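You operate a simulated robot arm through the tools that you are given. There is no shell and no other tool.

The job below is to be done with a simulated robot arm. You get a single attempt, and the scene is never put back.

JOB
Fill the humidifier to MAX from the jug and switch it on.
Fine: fill it while it is off, spill nothing, shut its lid, put the jug back, leave the dial. Set down upright: clear jug.

Only the result counts: the job must be done as asked and must still hold three seconds after the hand-in. Knocking over, shifting, dropping, spilling or breaking anything else fails it. Lids that push on must go on centred and level and be pressed home; caps that screw on are set level and turned clockwise until they are tight.

ROBOT AND FRAMES
A 6-joint arm with a two-finger parallel gripper, fixed in place. Base frame: the origin is on the floor under the middle of its stand, x ahead of it, y to its left, z up; the work surface is at about z = 0.86. Units: m, degrees, N and s.
With the tool pointing down near the work surface it reaches from about 0.36 to 0.88 m from the base axis. Its first joint turns from -115.0 to 115.0 degrees. Payload 3.43 kg.
The tool frame sits at the grasp point between the pads (the TCP): z along the fingers, y along the line on which they close. The tips reach 0.034 m beyond it. The gripper opens to 0.128 m. The fingers are 0.024 m wide and 0.012 m thick; the gripper's body (0.048 by 0.13 m) begins 0.096 m behind the TCP.
Orientation is that of the tool frame in the base frame, as a unit quaternion [x, y, z, w]. With the fingers straight down and closing along the base's y, the tool's x points along the base's -x, its y along +y and its z along -z.

CONTROLS
- The arm moves only by the tool servo_tool. Its argument "moves" is text: rows parted by semicolons, each of 7 numbers parted by spaces: the turn, a rotation vector about the base's x, y, z in units of 4 degrees (1.0 is 4 degrees), then the shift along the base's x, y, z in units of 20 mm (1.0 is 20 mm), then the gripper command, from -1 (shut) to 1 (fully open), values between in proportion. In form: rx ry rz tx ty tz grip; .... A call has 1 to 20 rows; each row shifts and turns the commanded pose from where the row before left it. A call with a number of a shift or a turn outside -1 to 1 is refused whole. Rows are played at 5 a second. More than 0.05 m and 8.6 degrees between two rows, or a gripper value outside its range, and nothing of the call is played. Where a pose cannot be reached the arm comes as near as it can. A force on the tool above 90 N (or 10 N above the force at the start of the call, whichever is more), or a blocked arm, ends the call early, and 0.2 s more pass. Each finger travels about 0.108 m/s and halts on what it meets, pressing with about 27 N; the grip force reading is that of the motor and also rises with nothing between the fingers. The clock runs only during rows and for 0.2 s after the last one: add rows that do not move to give the fingers time. The reply holds the time, the measured pose of the TCP, the force on the tool along the base axes, the opening and the grip force, in the units named above and with some noise, with the torque about the TCP (base axes, N m) and any sound that the robot's microphone picked up.
- Cameras (640 x 400 px; columns grow to the right, rows downward): "scene" is fixed at [0.0508, 0.6501, 1.3792]; the picture's right is [-0.78, -0.62, 0.00], its down [-0.25, 0.31, -0.92] and it looks along [0.57, -0.72, -0.40] (base axes); focal length 309 px, centre (320, 200). "wrist" rides on the gripper at [0.076, -0.011, -0.16] in the tool frame; the picture's right is [0.15, 0.99, 0.00], its down [-0.88, 0.13, -0.46] and it looks along [-0.45, 0.07, 0.89] (tool axes); focal length 234 px, centre (320, 200). There is no depth. A picture from a camera that has moved, and an enlarged one, comes with that camera's place and axes in the base frame and with its lens. The place of the scene camera against the robot may be out by one fixed shift of up to 0.012 m in any direction.
- grab_frame(camera): a new picture of that camera. No time passes.
- move_column(by): moves the trunk up (or, below 0, down) by that many m; the arm rides with it, the base frame stays. It gives what a move gives, with no picture.
- enlarge(camera, box): a new picture of the part [left, top, right, bottom] of that camera's present view, enlarged. No time passes.
- finish_job(): hands the job in; it is judged then, once.

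Places have to be worked out from the pictures, the camera data and where the tool is seen. Open the gripper and draw the arm clear of the work before you hand the job in, unless the task says otherwise.

The tools are called after "Emit:" by a JSON object that holds its "name" and its "arguments". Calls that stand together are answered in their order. servo_tool: Moves the arm, as the interface text tells. Its arguments: {"type":"object","properties":{"moves":{"type":"string"}},"required":["moves"]} The other tools are called the same way: move_column (by) moves the trunk up or down; grab_frame (camera) takes a picture; enlarge (camera, box) takes an enlarged picture of a part of a camera's view; finish_job () hands the job in.

At the start:

```text
time: 0.0
position: [0.472, -0.312, 1.186]
orientation: [0.0, 1.0, -0.001, 0.001]
ft_force: [-0.1, 0.3, -0.3]
ft_torque: [0.0, 0.02, 0.0]
gripper_width: 0.128
grasp_force: 0.1
trunk travel left (down, up): [-0.55, 0.24]
```

scene: 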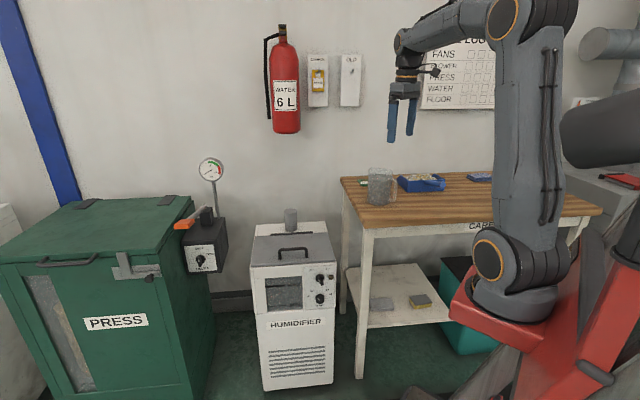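
wrist: 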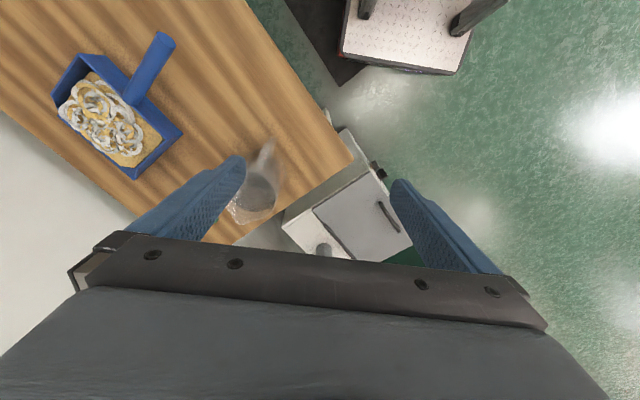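

I start by looking more closely at the humidifier and the jug before moving anything.

Emit:
{"name": "enlarge", "arguments": {"camera": "scene", "box": [230, 190, 360, 320]}}

Emit:
{"name": "enlarge", "arguments": {"camera": "scene", "box": [330, 150, 510, 250]}}

Emit:
{"name": "enlarge", "arguments": {"camera": "wrist", "box": [200, 100, 440, 280]}}

```text
3.08 times, centred on (295, 255) of scene
camera zoom: at [0.0508, 0.6501, 1.3792], right [-0.78, -0.62, 0.0], down [-0.25, 0.31, -0.92], along [0.57, -0.72, -0.4], focal length 952 px, centre (397, 31)
```

zoom: 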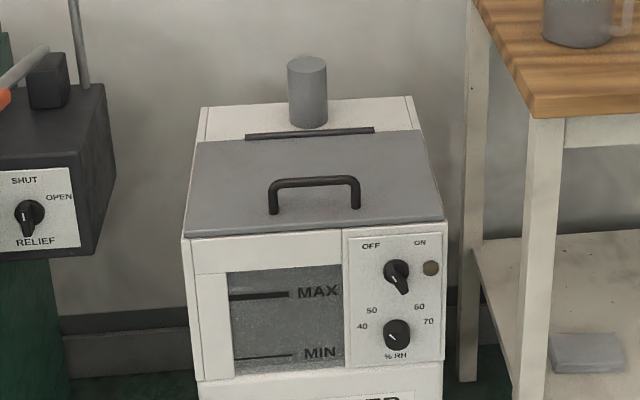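

```text
3.56 times, centred on (420, 200) of scene
camera zoom: at [0.0508, 0.6501, 1.3792], right [-0.78, -0.62, 0.0], down [-0.25, 0.31, -0.92], along [0.57, -0.72, -0.4], focal length 1100 px, centre (-36, 200)
```

zoom: 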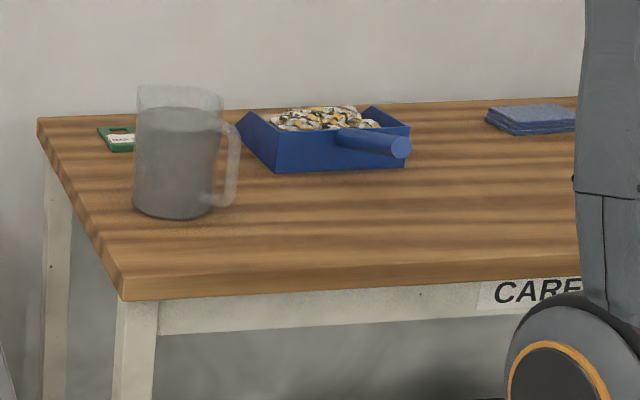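

```text
2.22 times, centred on (320, 190) of wrist
camera zoom: at [0.3963, -0.3234, 1.3432], right [-0.15, 0.99, 0.0], down [0.88, 0.13, 0.46], along [0.45, 0.07, -0.89], focal length 520 px, centre (320, 222)
```

zoom: 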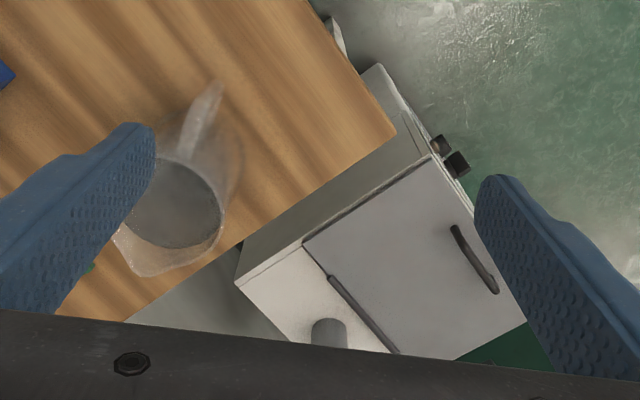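

The humidifier (top around z≈0.70, near (0.75,-0.1), turned about 45°) is lower than the bench; the jug stands near (0.60,-0.42). I move the arm over the humidifier and yaw the wrist camera so it looks from front to back.

Emit:
{"name": "servo_tool", "arguments": {"moves": "0 0 -0.5625 0.395 0.905 -0.34 1; 0 0 -0.5625 0.395 0.905 -0.34 1; 0 0 -0.5625 0.395 0.905 -0.34 1; 0 0 -0.5625 0.395 0.905 -0.34 1; 0 0 -0.5625 0.395 0.905 -0.34 1; 0 0 -0.5625 0.395 0.905 -0.34 1; 0 0 -0.5625 0.395 0.905 -0.34 1; 0 0 -0.5625 0.395 0.905 -0.34 1; 0 0 -0.5625 0.395 0.905 -0.34 1; 0 0 -0.5625 0.395 0.905 -0.34 1; 0 0 -0.5625 0.395 0.905 -0.34 1; 0 0 -0.5625 0.395 0.905 -0.34 1; 0 0 -0.5625 0.395 0.905 -0.34 1; 0 0 -0.5625 0.395 0.905 -0.34 1; 0 0 -0.5625 0.395 0.905 -0.34 1; 0 0 -0.5625 0.395 0.905 -0.34 1; 0 0 -0.5625 0.395 0.905 -0.34 1; 0 0 -0.5625 0.395 0.905 -0.34 1; 0 0 -0.5625 0.395 0.905 -0.34 1; 0 0 -0.5625 0.395 0.905 -0.34 1"}}

Emit:
{"name": "grab_frame", "arguments": {"camera": "wrist"}}

Emit:
{"name": "grab_frame", "arguments": {"camera": "scene"}}

```text
time: 4.2
position: [0.6297, 0.0265, 1.0398]
orientation: [0.382, 0.924, 0.007, 0.005]
ft_force: [0.1, -0.5, 0.8]
ft_torque: [0.05, -0.03, -0.03]
gripper_width: 0.1284
grasp_force: 0.2
trunk travel left (down, up): [-0.55, 0.24]
```

```text
taken
camera wrist: at [0.5662, 0.0709, 1.1965], right [0.6, 0.8, 0.02], down [0.71, -0.54, 0.46], along [0.38, -0.26, -0.89], focal length 234 px, centre (320, 200)
```

wrist: 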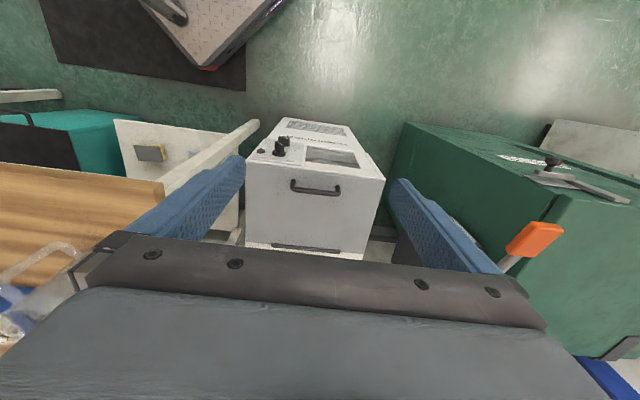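

```text
taken
```

scene: 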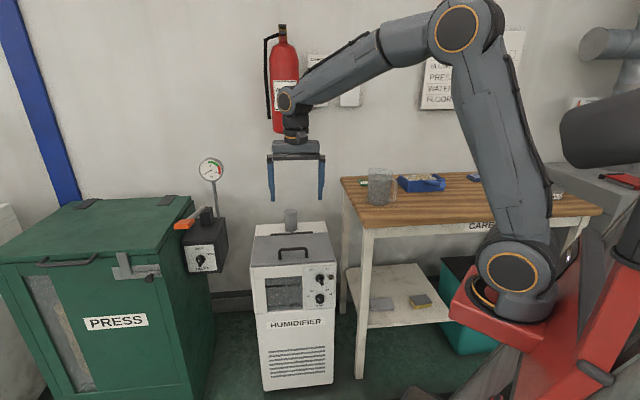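

The arm is above the humidifier. I check whether the pose settles, and enlarge the wrist view for lid, knob and panel.

Emit:
{"name": "servo_tool", "arguments": {"moves": "0 0 0 0 0 0 1; 0 0 0 0 0 0 1"}}

Emit:
{"name": "enlarge", "arguments": {"camera": "wrist", "box": [230, 110, 400, 260]}}

Emit:
{"name": "enlarge", "arguments": {"camera": "scene", "box": [240, 200, 345, 320]}}

```text
time: 4.8
position: [0.6305, 0.0278, 1.0384]
orientation: [0.383, 0.924, 0.008, 0.005]
ft_force: [0.0, -0.4, -0.8]
ft_torque: [0.02, -0.01, 0.01]
gripper_width: 0.128
grasp_force: 0.1
trunk travel left (down, up): [-0.55, 0.24]
```

```text
2.67 times, centred on (315, 185) of wrist
camera zoom: at [0.5662, 0.0707, 1.1963], right [0.6, 0.8, 0.02], down [0.71, -0.54, 0.46], along [0.38, -0.26, -0.89], focal length 624 px, centre (333, 240)
```

zoom: 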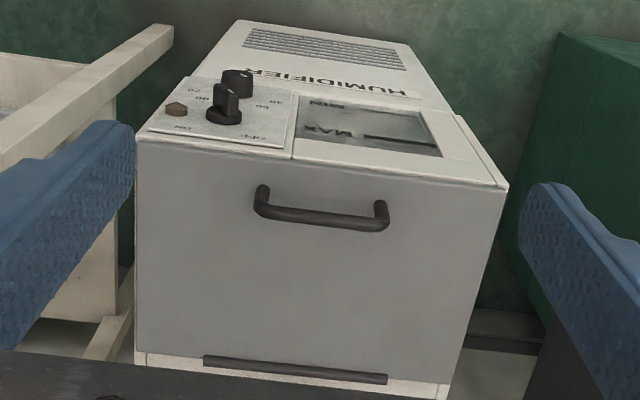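

```text
3.33 times, centred on (292, 260) of scene
camera zoom: at [0.0508, 0.6501, 1.3792], right [-0.78, -0.62, 0.0], down [-0.25, 0.31, -0.92], along [0.57, -0.72, -0.4], focal length 1031 px, centre (412, 0)
```

zoom: 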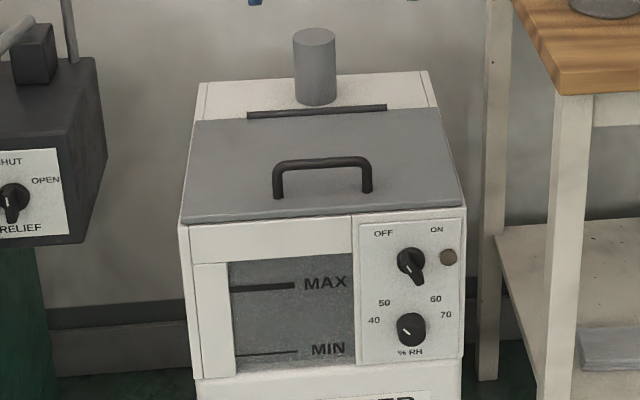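

The triangulated lid spans about 0.31 × 0.217 m at z≈0.708, hinge at the back near (0.869,-0.188), handle bar near (0.734,-0.053,0.755). I zoom closer on the panel knob and on the jug.

Emit:
{"name": "enlarge", "arguments": {"camera": "scene", "box": [295, 260, 343, 312]}}

Emit:
{"name": "enlarge", "arguments": {"camera": "wrist", "box": [245, 115, 370, 180]}}

Emit:
{"name": "enlarge", "arguments": {"camera": "scene", "box": [355, 155, 415, 215]}}

Emit:
{"name": "enlarge", "arguments": {"camera": "scene", "box": [245, 260, 310, 320]}}

```text
7.69 times, centred on (319, 286) of scene
camera zoom: at [0.0508, 0.6501, 1.3792], right [-0.78, -0.62, 0.0], down [-0.25, 0.31, -0.92], along [0.57, -0.72, -0.4], focal length 2380 px, centre (328, -462)
```

zoom: 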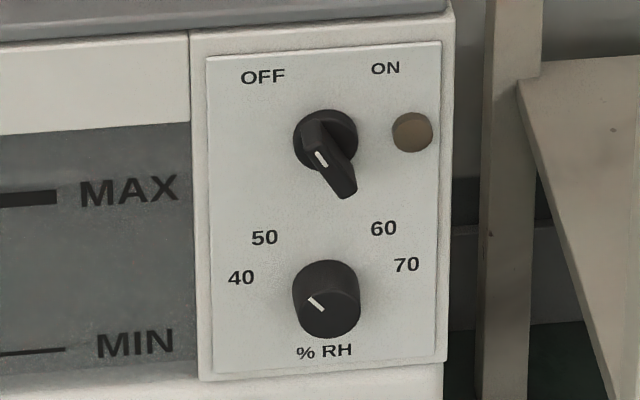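

```text
5.12 times, centred on (308, 148) of wrist
camera zoom: at [0.5662, 0.0707, 1.1963], right [0.6, 0.8, 0.02], down [0.71, -0.54, 0.46], along [0.38, -0.26, -0.89], focal length 1199 px, centre (384, 469)
```

zoom: 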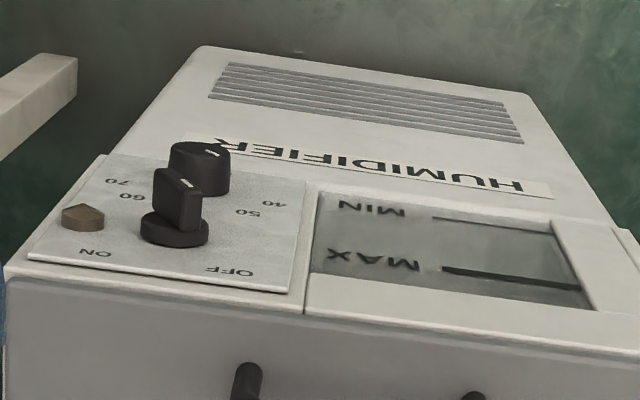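

```text
6.67 times, centred on (385, 185) of scene
camera zoom: at [0.0508, 0.6501, 1.3792], right [-0.78, -0.62, 0.0], down [-0.25, 0.31, -0.92], along [0.57, -0.72, -0.4], focal length 2063 px, centre (-113, 300)
```

zoom: 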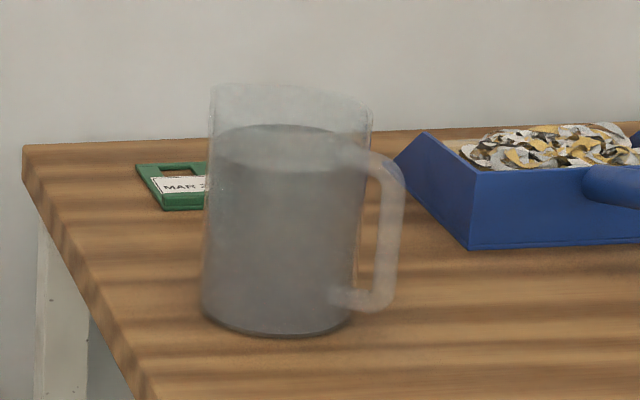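

```text
6.67 times, centred on (278, 290) of scene
camera zoom: at [0.0508, 0.6501, 1.3792], right [-0.78, -0.62, 0.0], down [-0.25, 0.31, -0.92], along [0.57, -0.72, -0.4], focal length 2063 px, centre (603, -400)
```

zoom: 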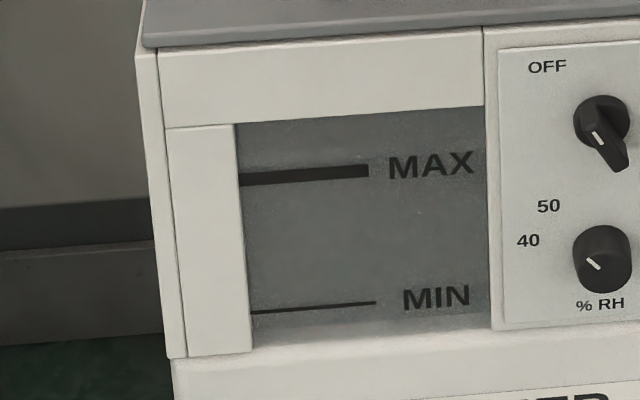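

The power knob points to OFF (upper left) and the RH dial is below it, to be left alone. I now yaw the tool so the fingers close front-to-back across the lid handle, and come above it.

Emit:
{"name": "servo_tool", "arguments": {"moves": "0 0 1 0.25 -0.2 -0.2 1; 0 0 1 0.25 -0.2 -0.2 1; 0 0 1 0.25 -0.2 -0.2 1; 0 0 1 0.25 -0.2 -0.2 1; 0 0 1 0.25 -0.2 -0.2 1; 0 0 1 0.25 -0.2 -0.2 1; 0 0 1 0.25 -0.2 -0.2 1; 0 0 1 0.25 -0.2 -0.2 1; 0 0 1 0.25 -0.2 -0.2 1; 0 0 1 0.25 -0.2 -0.2 1; 0 0 1 0.25 -0.2 -0.2 1; 0 0 1 0.25 -0.2 -0.2 1; 0 0 1 0.25 -0.2 -0.2 1; 0 0 1 0.25 -0.2 -0.2 1; 0 0 1 0.25 -0.2 -0.2 1; 0 0 1 0.25 -0.2 -0.2 1; 0 0 1 0.25 -0.2 -0.2 1; 0 0 1 0.25 -0.2 -0.2 1; 0 0 1 0.25 -0.2 -0.2 1; 0 0 1 0.25 -0.2 -0.2 1"}}

Emit:
{"name": "servo_tool", "arguments": {"moves": "0 0 1 0 0 0 0; 0 0 1 0 0 0 0; 0 0 0.5 0 0 0 0; 0 0 0 0 0 0 0"}}

Emit:
{"name": "grab_frame", "arguments": {"camera": "wrist"}}

Emit:
{"name": "grab_frame", "arguments": {"camera": "scene"}}

```text
time: 9.0
position: [0.7327, -0.0504, 0.9618]
orientation: [-0.301, 0.954, 0.008, -0.002]
ft_force: [0.8, 0.6, 0.2]
ft_torque: [-0.04, -0.01, 0.0]
gripper_width: 0.128
grasp_force: 0.0
trunk travel left (down, up): [-0.55, 0.24]
```

```text
time: 10.0
position: [0.7301, -0.0516, 0.9613]
orientation: [-0.383, 0.924, 0.007, -0.004]
ft_force: [-1.0, 0.5, 0.6]
ft_torque: [0.01, -0.01, -0.03]
gripper_width: 0.064
grasp_force: 0.1
trunk travel left (down, up): [-0.55, 0.24]
```

```text
taken
camera wrist: at [0.6865, -0.1144, 1.1186], right [-0.8, 0.6, 0.02], down [0.54, 0.71, 0.46], along [0.26, 0.38, -0.89], focal length 234 px, centre (320, 200)
```

wrist: 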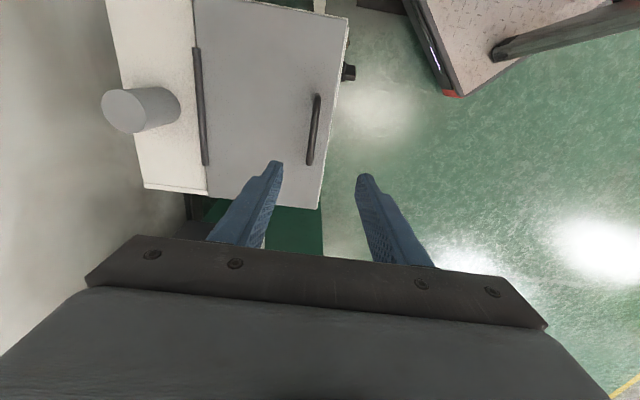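

```text
taken
```

scene: 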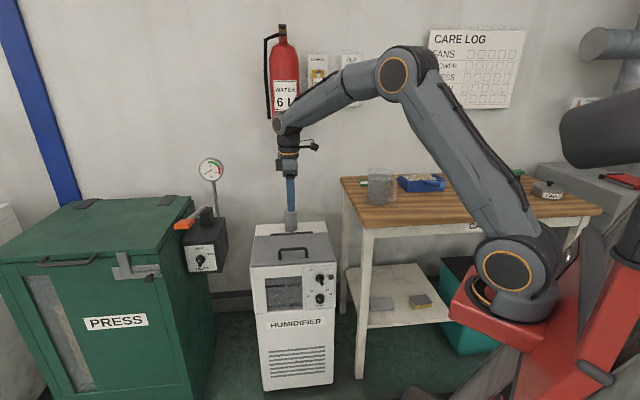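

The tool is now over the handle with closing direction front-to-back. I enlarge to refine the bar's position before descending.

Emit:
{"name": "enlarge", "arguments": {"camera": "wrist", "box": [250, 70, 380, 190]}}

Emit:
{"name": "enlarge", "arguments": {"camera": "scene", "box": [240, 130, 345, 270]}}

```text
3.33 times, centred on (315, 130) of wrist
camera zoom: at [0.6865, -0.1144, 1.1186], right [-0.8, 0.6, 0.02], down [0.54, 0.71, 0.46], along [0.26, 0.38, -0.89], focal length 781 px, centre (337, 433)
```

zoom: 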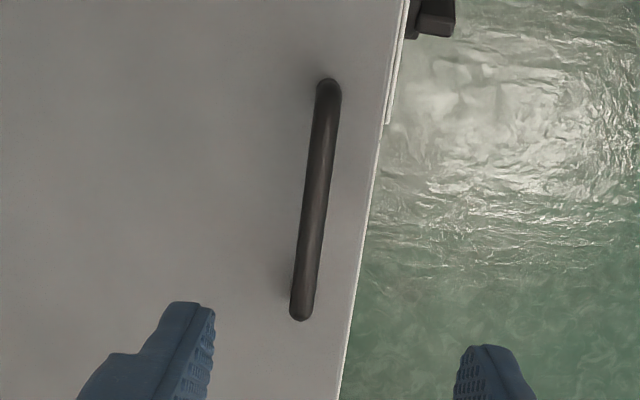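

```text
2.86 times, centred on (292, 200) of scene
camera zoom: at [0.0508, 0.6501, 1.3792], right [-0.78, -0.62, 0.0], down [-0.25, 0.31, -0.92], along [0.57, -0.72, -0.4], focal length 884 px, centre (399, 200)
```

zoom: 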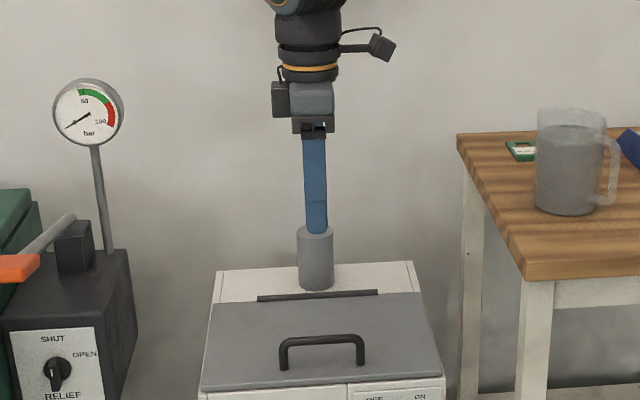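

Both wrist views put the bar at about v≈0.56 (depth coordinate), z≈0.745. I shift ~7 mm back and descend, stopping with the fingers straddling the bar.

Emit:
{"name": "servo_tool", "arguments": {"moves": "0 0 0 0.25 -0.25 -1 0; 0 0 0 0 0 -1 0; 0 0 0 0 0 -1 0; 0 0 0 0 0 -1 0; 0 0 0 0 0 -1 0; 0 0 0 0 0 -1 0; 0 0 0 0 0 -1 0; 0 0 0 0 0 -1 0; 0 0 0 0 0 0 0; 0 0 0 0 0 0 0"}}

Emit:
{"name": "enlarge", "arguments": {"camera": "scene", "box": [250, 190, 345, 270]}}

Emit:
{"name": "grab_frame", "arguments": {"camera": "wrist"}}

```text
time: 12.2
position: [0.7345, -0.0525, 0.8008]
orientation: [-0.382, 0.924, 0.008, -0.003]
ft_force: [-0.3, 0.1, -0.7]
ft_torque: [0.0, -0.01, -0.03]
gripper_width: 0.0641
grasp_force: 0.0
trunk travel left (down, up): [-0.55, 0.24]
```

```text
5.00 times, centred on (298, 230) of scene
camera zoom: at [0.0508, 0.6501, 1.3792], right [-0.78, -0.62, 0.0], down [-0.25, 0.31, -0.92], along [0.57, -0.72, -0.4], focal length 1547 px, centre (432, 50)
```

zoom: 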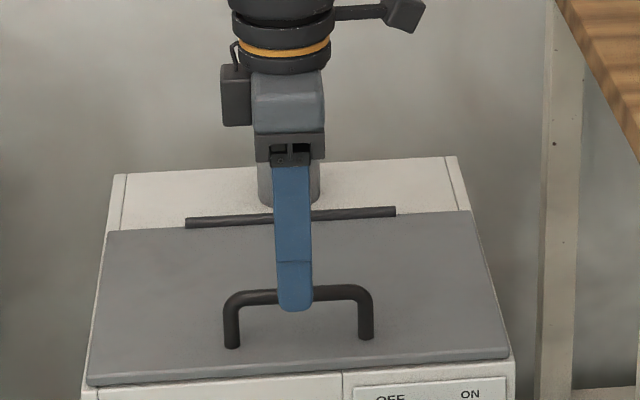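

```text
taken
camera wrist: at [0.6904, -0.1161, 0.9584], right [-0.8, 0.6, 0.02], down [0.54, 0.71, 0.46], along [0.26, 0.38, -0.89], focal length 234 px, centre (320, 200)
```

wrist: 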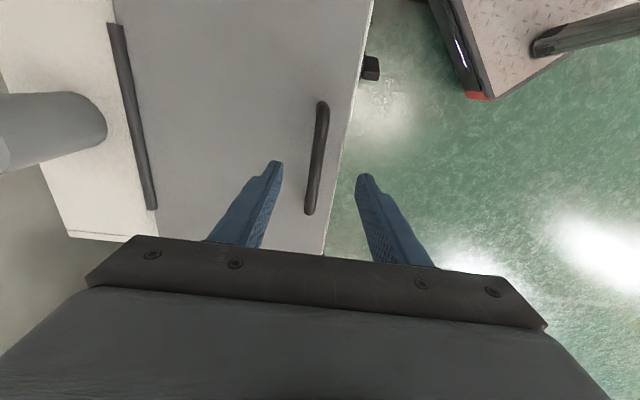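

The bar sits between the fingers. I go down the last 48 mm and close on it.

Emit:
{"name": "servo_tool", "arguments": {"moves": "0 0 0 0 0 -0.8 0; 0 0 0 0 0 -0.8 0; 0 0 0 0 0 -0.8 0; 0 0 0 0 0 0 0; 0 0 0 0 0 0 0"}}

Emit:
{"name": "enlarge", "arguments": {"camera": "scene", "box": [250, 190, 345, 270]}}

Emit:
{"name": "grab_frame", "arguments": {"camera": "wrist"}}

```text
time: 13.4
position: [0.7347, -0.053, 0.7534]
orientation: [-0.383, 0.924, 0.007, -0.003]
ft_force: [0.1, -0.6, 0.0]
ft_torque: [0.0, -0.04, 0.0]
gripper_width: 0.0641
grasp_force: 0.0
trunk travel left (down, up): [-0.55, 0.24]
```

```text
5.00 times, centred on (298, 230) of scene
camera zoom: at [0.0508, 0.6501, 1.3792], right [-0.78, -0.62, 0.0], down [-0.25, 0.31, -0.92], along [0.57, -0.72, -0.4], focal length 1547 px, centre (432, 50)
```

zoom: 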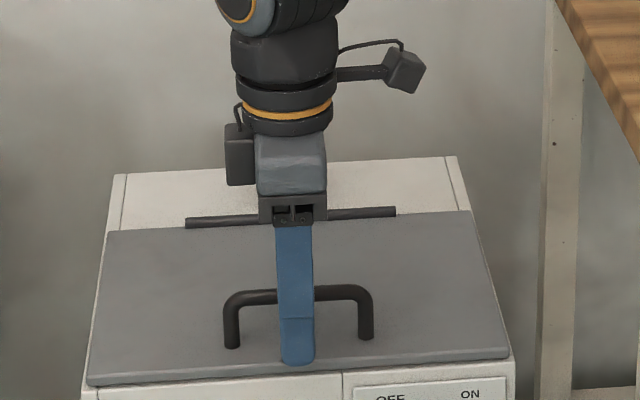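

```text
taken
camera wrist: at [0.69, -0.1161, 0.9122], right [-0.8, 0.6, 0.02], down [0.54, 0.71, 0.46], along [0.26, 0.38, -0.89], focal length 234 px, centre (320, 200)
```

wrist: 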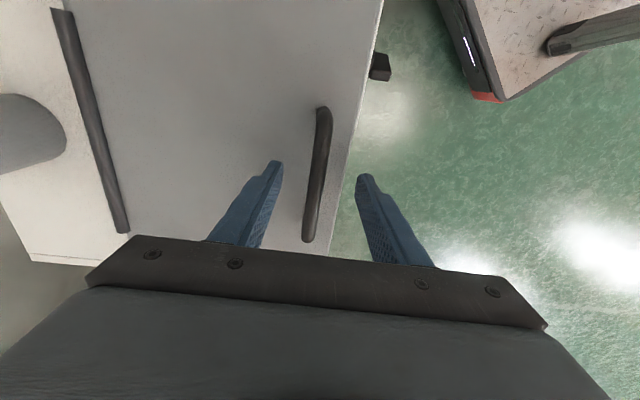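

Fingers straddle the bar with tips just above the lid. I close the gripper.

Emit:
{"name": "servo_tool", "arguments": {"moves": "0 0 0 0 0 0 -1; 0 0 0 0 0 0 -1; 0 0 0 0 0 0 -1; 0 0 0 0 0 0 -1; 0 0 0 0 0 0 -1"}}

Emit:
{"name": "grab_frame", "arguments": {"camera": "wrist"}}

```text
time: 14.6
position: [0.7357, -0.0551, 0.7548]
orientation: [-0.383, 0.924, 0.005, 0.0]
ft_force: [36.2, -40.8, -7.8]
ft_torque: [-0.44, 0.21, 0.01]
gripper_width: 0.0116
grasp_force: 44.7
trunk travel left (down, up): [-0.55, 0.24]
```

```text
taken
camera wrist: at [0.6919, -0.1186, 0.9121], right [-0.8, 0.6, 0.01], down [0.53, 0.71, 0.46], along [0.27, 0.37, -0.89], focal length 234 px, centre (320, 200)
```

wrist: 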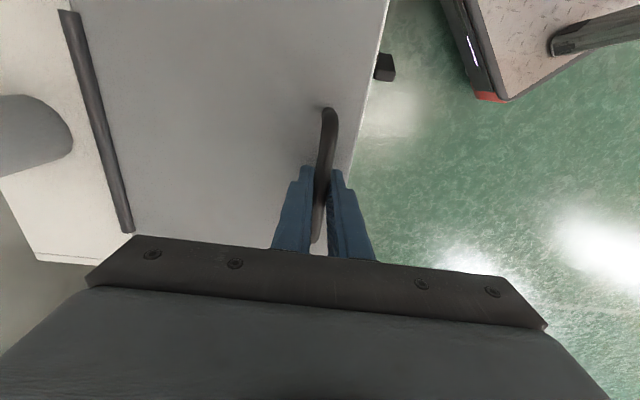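

The bar is gripped (11.6 mm), but with ~54 N sideways load pushing the tool back. I shift a few mm along +v to relieve it.

Emit:
{"name": "servo_tool", "arguments": {"moves": "0 0 0 0.08 -0.08 0 -1; 0 0 0 0.06 -0.06 0 -1; 0 0 0 0 0 0 -1"}}

```text
time: 15.4
position: [0.7369, -0.0551, 0.7538]
orientation: [-0.383, 0.924, 0.008, -0.004]
ft_force: [6.8, -12.7, 11.8]
ft_torque: [0.55, -0.66, 0.06]
gripper_width: 0.0116
grasp_force: 44.7
trunk travel left (down, up): [-0.55, 0.24]
```

Load relieved. I begin the lid-opening arc about the hinge (est. v=0.752, z=0.712) with a first 12°.

Emit:
{"name": "servo_tool", "arguments": {"moves": "0 0 0 0.12 -0.12 0.665 -1; 0 0 0 0.152 -0.152 0.65 -1; 0 0 0 0.184 -0.184 0.635 -1; 0 0 0 0 0 0 -1"}}

Emit:
{"name": "enlarge", "arguments": {"camera": "scene", "box": [250, 190, 345, 270]}}

```text
time: 16.4
position: [0.7467, -0.0659, 0.7946]
orientation: [-0.383, 0.924, 0.008, -0.003]
ft_force: [-11.4, 14.6, 5.5]
ft_torque: [0.01, 0.28, -0.19]
gripper_width: 0.0118
grasp_force: 44.7
trunk travel left (down, up): [-0.55, 0.24]
```

```text
5.00 times, centred on (298, 230) of scene
camera zoom: at [0.0508, 0.6501, 1.3792], right [-0.78, -0.62, 0.0], down [-0.25, 0.31, -0.92], along [0.57, -0.72, -0.4], focal length 1547 px, centre (432, 50)
```

zoom: 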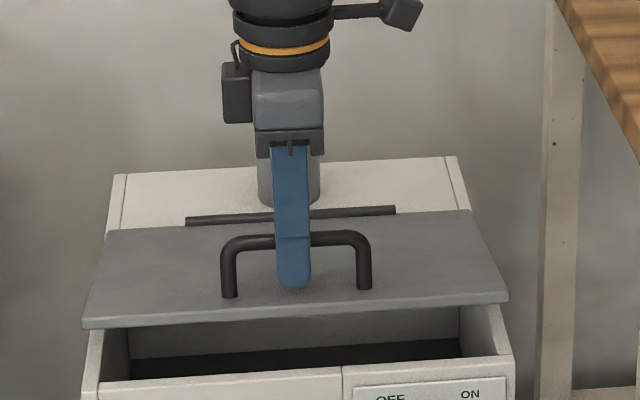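

The lid swings up smoothly; small forward pull suggests slightly less backward travel. I continue the arc to about 28°.

Emit:
{"name": "servo_tool", "arguments": {"moves": "0 0 0 0.175 -0.175 0.62 -1; 0 0 0 0.233 -0.233 0.60 -1; 0 0 0 0.262 -0.262 0.57 -1; 0 0 0 0.29 -0.29 0.545 -1; 0 0 0 0 0 0 -1"}}

```text
time: 17.6
position: [0.7684, -0.0869, 0.8392]
orientation: [-0.383, 0.924, 0.007, -0.003]
ft_force: [15.8, 3.5, -9.5]
ft_torque: [0.3, -0.35, -0.35]
gripper_width: 0.0114
grasp_force: 45.0
trunk travel left (down, up): [-0.55, 0.24]
```

Fitting the measured arc gives hinge at v=0.750, z=0.709, radius 0.195. I continue the arc and gradually tilt the tool outward to keep within reach.

Emit:
{"name": "servo_tool", "arguments": {"moves": "-0.354 -0.354 0 0.336 -0.336 0.49 -1; -0.354 -0.354 0 0.354 -0.354 0.455 -1; -0.354 -0.354 0 0.378 -0.378 0.425 -1; -0.354 -0.354 0 0.40 -0.40 0.38 -1; 0 0 0 0 0 0 -1"}}

Emit:
{"name": "grab_frame", "arguments": {"camera": "scene"}}

```text
time: 18.8
position: [0.7965, -0.1161, 0.8767]
orientation: [-0.382, 0.922, -0.058, 0.024]
ft_force: [9.8, 17.6, 4.2]
ft_torque: [-0.3, 0.49, -0.8]
gripper_width: 0.0115
grasp_force: 45.1
trunk travel left (down, up): [-0.55, 0.24]
```

```text
taken
```

scene: 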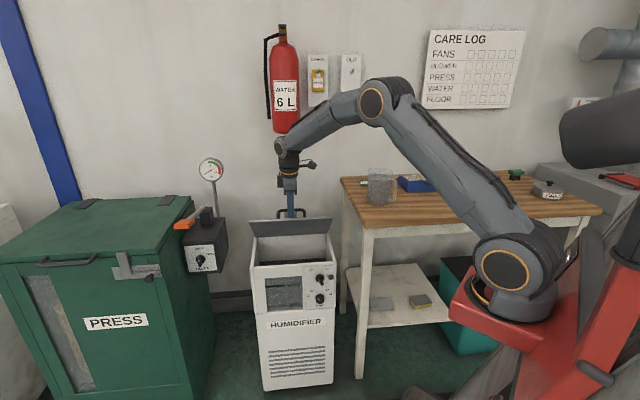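

Lid at about 44°, matching the fitted arc. Continue four more steps with tilt.

Emit:
{"name": "servo_tool", "arguments": {"moves": "-0.442 -0.442 0 0.417 -0.417 0.345 -1; -0.442 -0.442 0 0.431 -0.431 0.30 -1; -0.442 -0.442 0 0.446 -0.446 0.255 -1; -0.442 -0.442 0 0.456 -0.456 0.215 -1; 0 0 0 0 0 0 -1"}}

Emit:
{"name": "enlarge", "arguments": {"camera": "scene", "box": [240, 150, 345, 270]}}

```text
time: 20.0
position: [0.8318, -0.1527, 0.8953]
orientation: [-0.379, 0.913, -0.138, 0.058]
ft_force: [4.6, 7.6, 2.7]
ft_torque: [-0.04, 0.15, -0.91]
gripper_width: 0.0117
grasp_force: 45.5
trunk travel left (down, up): [-0.55, 0.24]
```

```text
3.33 times, centred on (292, 210) of scene
camera zoom: at [0.0508, 0.6501, 1.3792], right [-0.78, -0.62, 0.0], down [-0.25, 0.31, -0.92], along [0.57, -0.72, -0.4], focal length 1031 px, centre (412, 167)
```

zoom: 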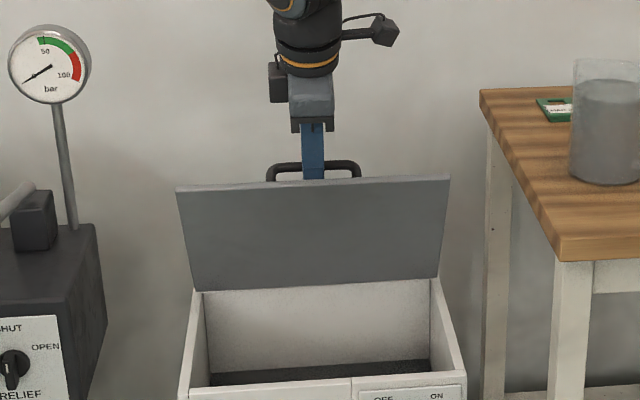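

Lid at ~60°. Continue toward vertical with more outward tilt, checking reach and force.

Emit:
{"name": "servo_tool", "arguments": {"moves": "-0.442 -0.442 0 0.467 -0.467 0.165 -1; -0.442 -0.442 0 0.474 -0.474 0.12 -1; -0.442 -0.442 0 0.477 -0.477 0.075 -1; -0.442 -0.442 0 0.481 -0.481 0.025 -1; 0 0 0 0 0 0 -1"}}

Emit:
{"name": "enlarge", "arguments": {"camera": "scene", "box": [240, 150, 345, 270]}}

Emit:
{"name": "grab_frame", "arguments": {"camera": "wrist"}}

```text
time: 21.2
position: [0.8685, -0.1886, 0.9031]
orientation: [-0.372, 0.898, -0.216, 0.09]
ft_force: [0.5, 2.7, -9.6]
ft_torque: [0.04, 0.07, -1.03]
gripper_width: 0.0118
grasp_force: 45.2
trunk travel left (down, up): [-0.55, 0.24]
```

```text
3.33 times, centred on (292, 210) of scene
camera zoom: at [0.0508, 0.6501, 1.3792], right [-0.78, -0.62, 0.0], down [-0.25, 0.31, -0.92], along [0.57, -0.72, -0.4], focal length 1031 px, centre (412, 167)
```

zoom: 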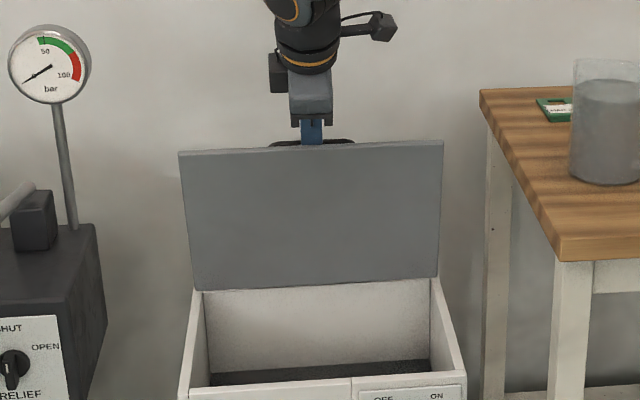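

```text
taken
camera wrist: at [0.7699, -0.198, 1.0497], right [-0.73, 0.52, -0.45], down [0.39, 0.85, 0.35], along [0.56, 0.07, -0.82], focal length 234 px, centre (320, 200)
```

wrist: 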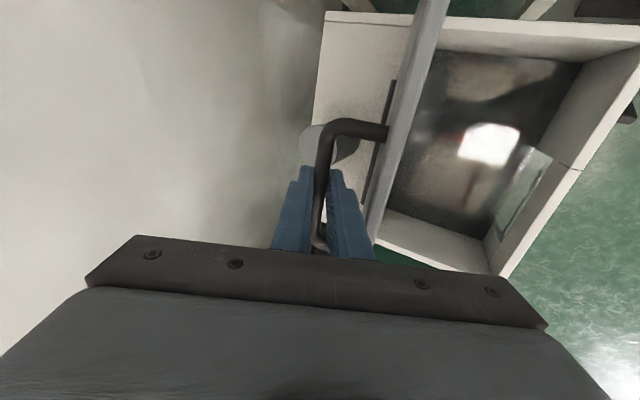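

About 76° open, forces small. Continue four more steps to just past vertical.

Emit:
{"name": "servo_tool", "arguments": {"moves": "-0.265 -0.265 0 0.481 -0.481 -0.02 -1; -0.265 -0.265 0 0.481 -0.481 -0.07 -1; -0.265 -0.265 0 0.474 -0.474 -0.115 -1; -0.265 -0.265 0 0.467 -0.467 -0.165 -1; 0 0 0 0 0 0 -1"}}

Emit:
{"name": "enlarge", "arguments": {"camera": "scene", "box": [240, 150, 345, 270]}}

Emit:
{"name": "grab_frame", "arguments": {"camera": "wrist"}}

```text
time: 22.1
position: [0.8955, -0.2148, 0.8999]
orientation: [-0.369, 0.891, -0.242, 0.105]
ft_force: [-38.0, 68.9, 69.5]
ft_torque: [11.13, 13.06, 1.92]
gripper_width: 0.0113
grasp_force: 44.9
trunk travel left (down, up): [-0.55, 0.24]
stopped in row 4: the force on the tool passed its limit at 118 N (the readings are from after the stop); the commanded pose is now the measured one
```

```text
3.33 times, centred on (292, 210) of scene
camera zoom: at [0.0508, 0.6501, 1.3792], right [-0.78, -0.62, 0.0], down [-0.25, 0.31, -0.92], along [0.57, -0.72, -0.4], focal length 1031 px, centre (412, 167)
```

zoom: 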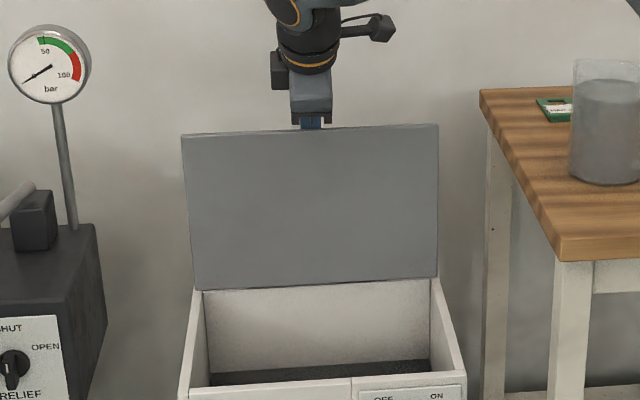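

```text
taken
camera wrist: at [0.7901, -0.2198, 1.0406], right [-0.7, 0.5, -0.51], down [0.38, 0.87, 0.33], along [0.6, 0.04, -0.8], focal length 234 px, centre (320, 200)
```

wrist: 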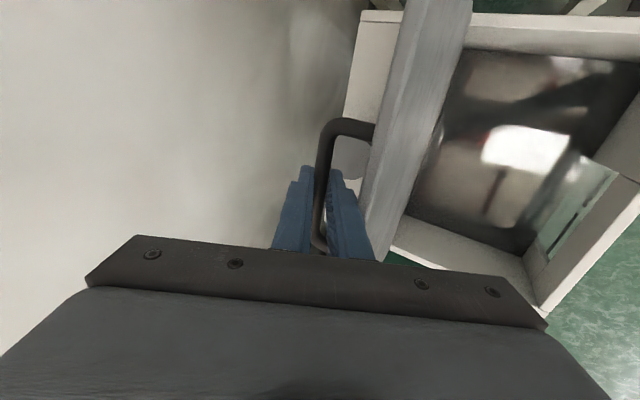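

The force limit tripped near 87°: torque about the hinge axis suggests the front finger's thicker part is prying on the lid's edge because of the tilt. I ease the tilt back by ~4° and read the force.

Emit:
{"name": "servo_tool", "arguments": {"moves": "0.354 0.354 0 0 0 0 -1; 0.354 0.354 0 0 0 0 -1; 0 0 0 0 0 0 -1"}}

Emit:
{"name": "enlarge", "arguments": {"camera": "scene", "box": [260, 150, 325, 210]}}

```text
time: 22.9
position: [0.9004, -0.2188, 0.8977]
orientation: [-0.372, 0.898, -0.215, 0.097]
ft_force: [17.0, 62.8, 60.4]
ft_torque: [4.7, 8.59, -0.16]
gripper_width: 0.0116
grasp_force: 44.8
trunk travel left (down, up): [-0.55, 0.24]
```

```text
6.67 times, centred on (292, 180) of scene
camera zoom: at [0.0508, 0.6501, 1.3792], right [-0.78, -0.62, 0.0], down [-0.25, 0.31, -0.92], along [0.57, -0.72, -0.4], focal length 2063 px, centre (503, 333)
```

zoom: 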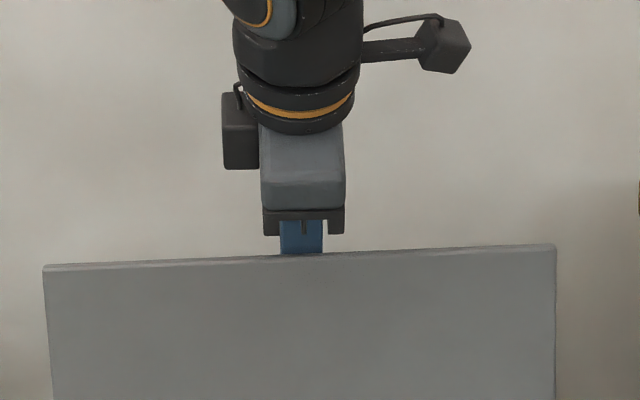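

Forces are still sizeable and partly sideways. I hold still a moment to see whether they relax.

Emit:
{"name": "servo_tool", "arguments": {"moves": "0 0 0 0 0 0 -1; 0 0 0 0 0 0 -1"}}

Emit:
{"name": "grab_frame", "arguments": {"camera": "scene"}}

Emit:
{"name": "grab_frame", "arguments": {"camera": "wrist"}}

```text
time: 23.5
position: [0.8989, -0.2205, 0.8989]
orientation: [-0.371, 0.899, -0.212, 0.096]
ft_force: [18.8, 64.8, 60.5]
ft_torque: [6.36, 6.23, 1.57]
gripper_width: 0.0111
grasp_force: 44.9
trunk travel left (down, up): [-0.55, 0.24]
```

```text
taken
```

scene: 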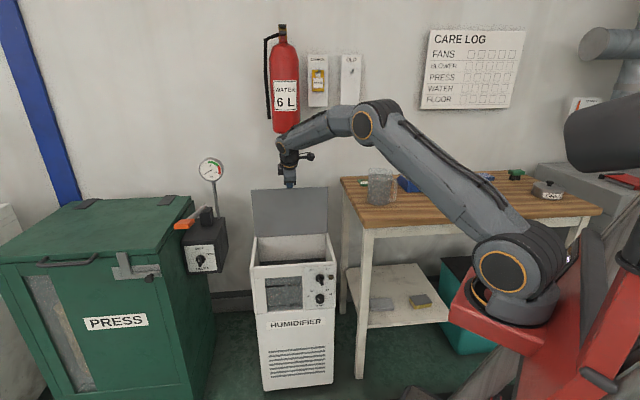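

```text
taken
camera wrist: at [0.8, -0.2316, 1.0428], right [-0.72, 0.52, -0.45], down [0.39, 0.85, 0.36], along [0.57, 0.08, -0.82], focal length 234 px, centre (320, 200)
```

wrist: 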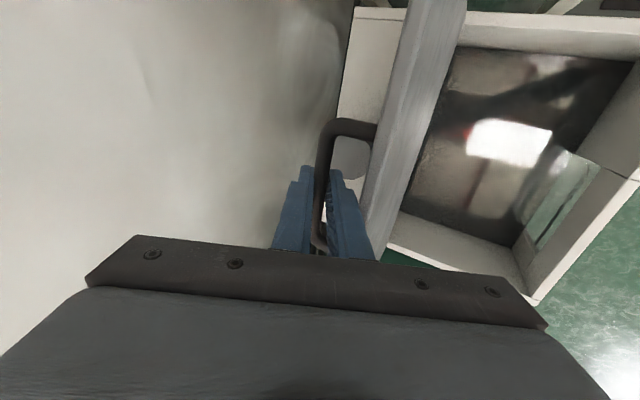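

I zoom on the wrist area, to check whether the wrist or forearm is near the fire extinguisher above.

Emit:
{"name": "enlarge", "arguments": {"camera": "scene", "box": [240, 70, 340, 200]}}

Emit:
{"name": "enlarge", "arguments": {"camera": "wrist", "box": [250, 100, 420, 270]}}

```text
3.08 times, centred on (290, 135) of scene
camera zoom: at [0.0508, 0.6501, 1.3792], right [-0.78, -0.62, 0.0], down [-0.25, 0.31, -0.92], along [0.57, -0.72, -0.4], focal length 952 px, centre (412, 400)
```

zoom: 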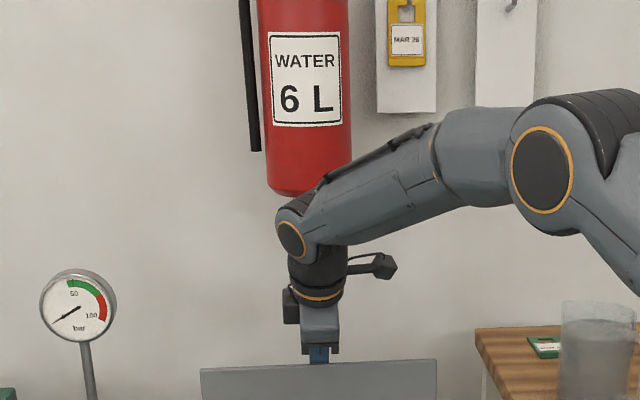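

```text
2.35 times, centred on (335, 185) of wrist
camera zoom: at [0.8, -0.2316, 1.0428], right [-0.72, 0.52, -0.45], down [0.39, 0.85, 0.36], along [0.57, 0.08, -0.82], focal length 551 px, centre (285, 235)
```

zoom: 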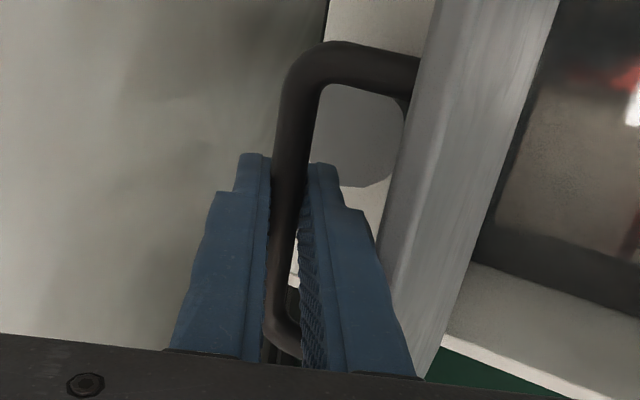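

The front finger's thick base is resting against the lid's edge. I ease the tilt another ~5° while keeping the grip, and shift slightly up along the finger so the base clears the edge.

Emit:
{"name": "servo_tool", "arguments": {"moves": "0.442 0.442 0 0 0 0.05 -1; 0.442 0.442 0 0 0 0.05 -1; 0 0 0 0 0 0 -1"}}

Emit:
{"name": "enlarge", "arguments": {"camera": "wrist", "box": [250, 100, 420, 270]}}

```text
time: 24.3
position: [0.8928, -0.2372, 0.8912]
orientation: [-0.37, 0.91, -0.172, 0.07]
ft_force: [11.5, 2.8, 9.6]
ft_torque: [0.55, -0.8, 0.31]
gripper_width: 0.0116
grasp_force: 44.8
trunk travel left (down, up): [-0.55, 0.24]
```

```text
2.35 times, centred on (335, 185) of wrist
camera zoom: at [0.8044, -0.2561, 1.0416], right [-0.75, 0.56, -0.36], down [0.43, 0.82, 0.38], along [0.51, 0.13, -0.85], focal length 551 px, centre (285, 235)
```

zoom: 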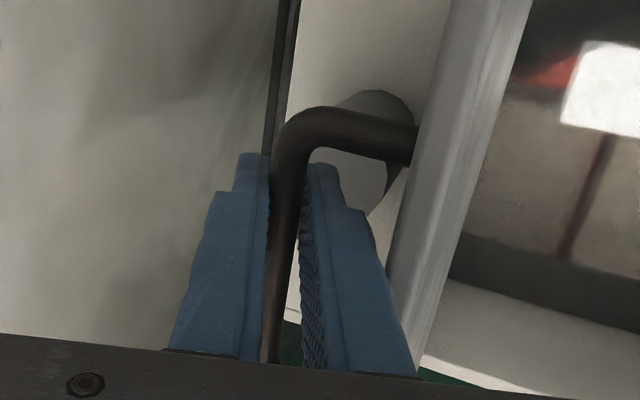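

Forces are nearly gone now; lid is at ~92°. I push one small step further along the arc to see whether the reach allows it.

Emit:
{"name": "servo_tool", "arguments": {"moves": "0 0 0 0.467 -0.467 -0.165 -1; 0 0 0 0 0 0 -1"}}

Emit:
{"name": "enlarge", "arguments": {"camera": "scene", "box": [240, 130, 345, 270]}}

```text
time: 24.9
position: [0.898, -0.2437, 0.8879]
orientation: [-0.371, 0.91, -0.17, 0.069]
ft_force: [-37.2, -16.1, 6.6]
ft_torque: [1.61, 2.52, 0.61]
gripper_width: 0.0113
grasp_force: 44.8
trunk travel left (down, up): [-0.55, 0.24]
```

```text
2.86 times, centred on (292, 200) of scene
camera zoom: at [0.0508, 0.6501, 1.3792], right [-0.78, -0.62, 0.0], down [-0.25, 0.31, -0.92], along [0.57, -0.72, -0.4], focal length 884 px, centre (399, 200)
```

zoom: 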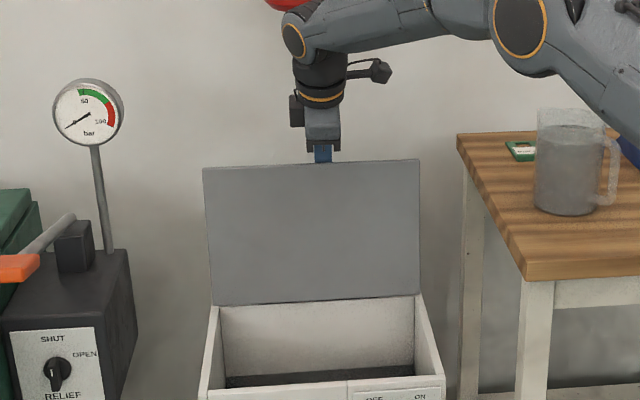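

Lid about 94°, moderate forces. One more step back, relieving the sideways component slightly.

Emit:
{"name": "servo_tool", "arguments": {"moves": "0 0 0 0.38 -0.53 -0.205 -1; 0 0 0 0 0 0 -1"}}

```text
time: 25.5
position: [0.9041, -0.2493, 0.884]
orientation: [-0.372, 0.911, -0.166, 0.066]
ft_force: [-74.6, 2.0, 21.6]
ft_torque: [8.79, 6.79, 3.4]
gripper_width: 0.0114
grasp_force: 44.9
trunk travel left (down, up): [-0.55, 0.24]
```

Lid ~97°, past its balance point; the finger base touches the lid edge again. I loosen the grip slightly (20 mm opening) and check before withdrawing.

Emit:
{"name": "servo_tool", "arguments": {"moves": "0 0 0 0 0 0 -0.7; 0 0 0 0 0 0 -0.7"}}

Emit:
{"name": "enlarge", "arguments": {"camera": "scene", "box": [240, 130, 345, 270]}}

Emit:
{"name": "enlarge", "arguments": {"camera": "wrist", "box": [250, 100, 420, 270]}}

```text
time: 26.1
position: [0.9065, -0.2519, 0.889]
orientation: [-0.372, 0.91, -0.171, 0.07]
ft_force: [-51.1, -6.5, 39.7]
ft_torque: [4.12, 8.41, 1.61]
gripper_width: 0.0279
grasp_force: 7.4
trunk travel left (down, up): [-0.55, 0.24]
```

```text
2.86 times, centred on (292, 200) of scene
camera zoom: at [0.0508, 0.6501, 1.3792], right [-0.78, -0.62, 0.0], down [-0.25, 0.31, -0.92], along [0.57, -0.72, -0.4], focal length 884 px, centre (399, 200)
```

zoom: 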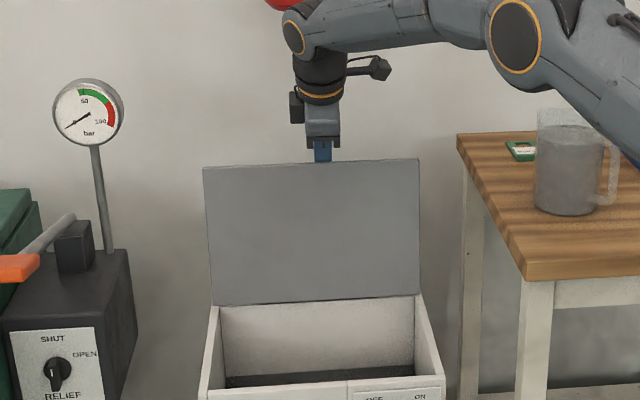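

```text
2.35 times, centred on (335, 185) of wrist
camera zoom: at [0.8195, -0.2714, 1.0404], right [-0.75, 0.56, -0.36], down [0.43, 0.82, 0.38], along [0.5, 0.13, -0.85], focal length 551 px, centre (285, 235)
```

zoom: 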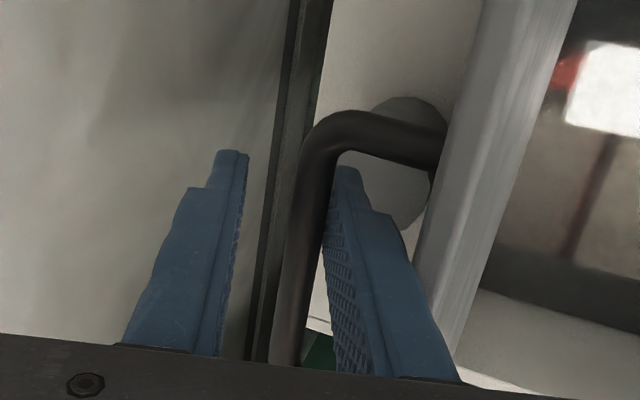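

The front finger is still wedged between bar and lid edge. I untilt 3° more to free it and look at the forces.

Emit:
{"name": "servo_tool", "arguments": {"moves": "0.265 0.265 0 0 0 0 -0.7; 0.265 0.265 0 0 0 0 -0.7; 0 0 0 0 0 0 -0.7"}}

Emit:
{"name": "enlarge", "arguments": {"camera": "wrist", "box": [250, 100, 420, 270]}}

```text
time: 26.9
position: [0.9093, -0.2518, 0.8856]
orientation: [-0.373, 0.914, -0.147, 0.062]
ft_force: [-33.7, -17.5, 13.0]
ft_torque: [2.11, 2.45, 1.34]
gripper_width: 0.0228
grasp_force: 2.5
trunk travel left (down, up): [-0.55, 0.24]
```

```text
2.35 times, centred on (335, 185) of wrist
camera zoom: at [0.8262, -0.2783, 1.039], right [-0.76, 0.57, -0.31], down [0.44, 0.81, 0.39], along [0.48, 0.16, -0.86], focal length 551 px, centre (285, 235)
```

zoom: 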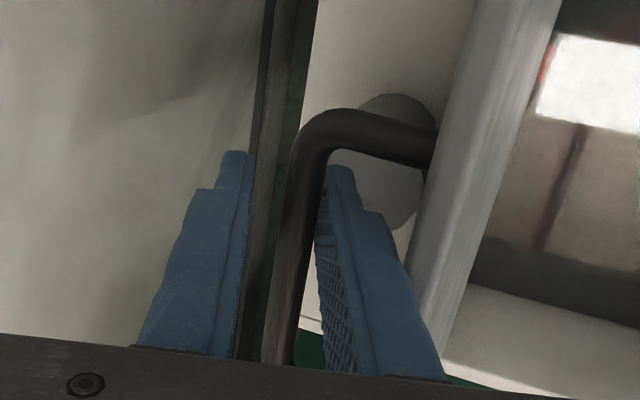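

Nearly free. I withdraw along the finger axis (up and slightly forward) in small steps.

Emit:
{"name": "servo_tool", "arguments": {"moves": "0 0 0 -0.118 0.118 0.5 -0.7; 0 0 0 -0.118 0.118 0.5 -0.7; 0 0 0 0 0 0 -0.7"}}

Emit:
{"name": "enlarge", "arguments": {"camera": "wrist", "box": [250, 100, 420, 270]}}

Emit:
{"name": "enlarge", "arguments": {"camera": "scene", "box": [240, 130, 345, 270]}}

```text
time: 27.7
position: [0.9101, -0.2419, 0.9055]
orientation: [-0.374, 0.913, -0.147, 0.066]
ft_force: [12.5, 28.7, -10.4]
ft_torque: [1.0, 0.51, -0.71]
gripper_width: 0.0267
grasp_force: 6.7
trunk travel left (down, up): [-0.55, 0.24]
```

```text
2.35 times, centred on (335, 185) of wrist
camera zoom: at [0.8273, -0.2678, 1.0574], right [-0.76, 0.57, -0.31], down [0.44, 0.81, 0.4], along [0.48, 0.17, -0.86], focal length 551 px, centre (285, 235)
```

zoom: 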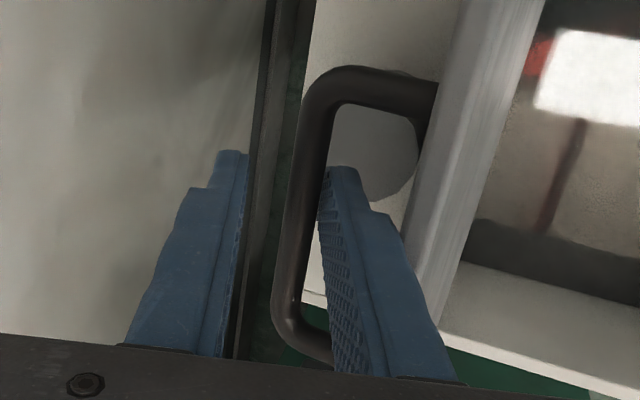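

```text
2.86 times, centred on (292, 200) of scene
camera zoom: at [0.0508, 0.6501, 1.3792], right [-0.78, -0.62, 0.0], down [-0.25, 0.31, -0.92], along [0.57, -0.72, -0.4], focal length 884 px, centre (399, 200)
```

zoom: 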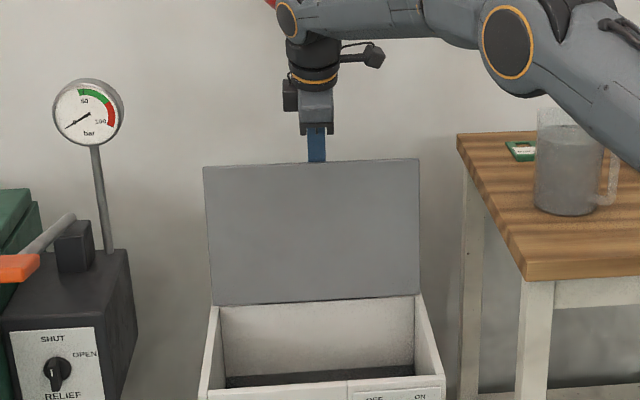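

The lid has not moved in the picture. I raise a bit more so the thin fingertip part is at the bar, then test whether the lid holds by itself.

Emit:
{"name": "servo_tool", "arguments": {"moves": "0 0 0 -0.118 0.118 0.5 -0.7; 0 0 0 -0.05 0.05 0.25 -0.7; 0 0 0 0 0 0 -0.7"}}

Emit:
{"name": "enlarge", "arguments": {"camera": "wrist", "box": [250, 100, 420, 270]}}

```text
time: 28.5
position: [0.9066, -0.2455, 0.9314]
orientation: [-0.373, 0.912, -0.155, 0.069]
ft_force: [-0.7, 0.1, 2.7]
ft_torque: [0.0, 0.06, 0.0]
gripper_width: 0.0189
grasp_force: 0.3
trunk travel left (down, up): [-0.55, 0.24]
```

```text
2.35 times, centred on (335, 185) of wrist
camera zoom: at [0.8222, -0.2693, 1.0832], right [-0.76, 0.56, -0.33], down [0.43, 0.81, 0.4], along [0.49, 0.16, -0.86], focal length 551 px, centre (285, 235)
```

zoom: 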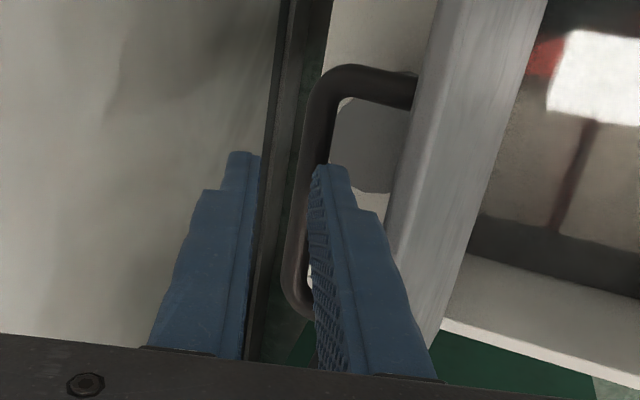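

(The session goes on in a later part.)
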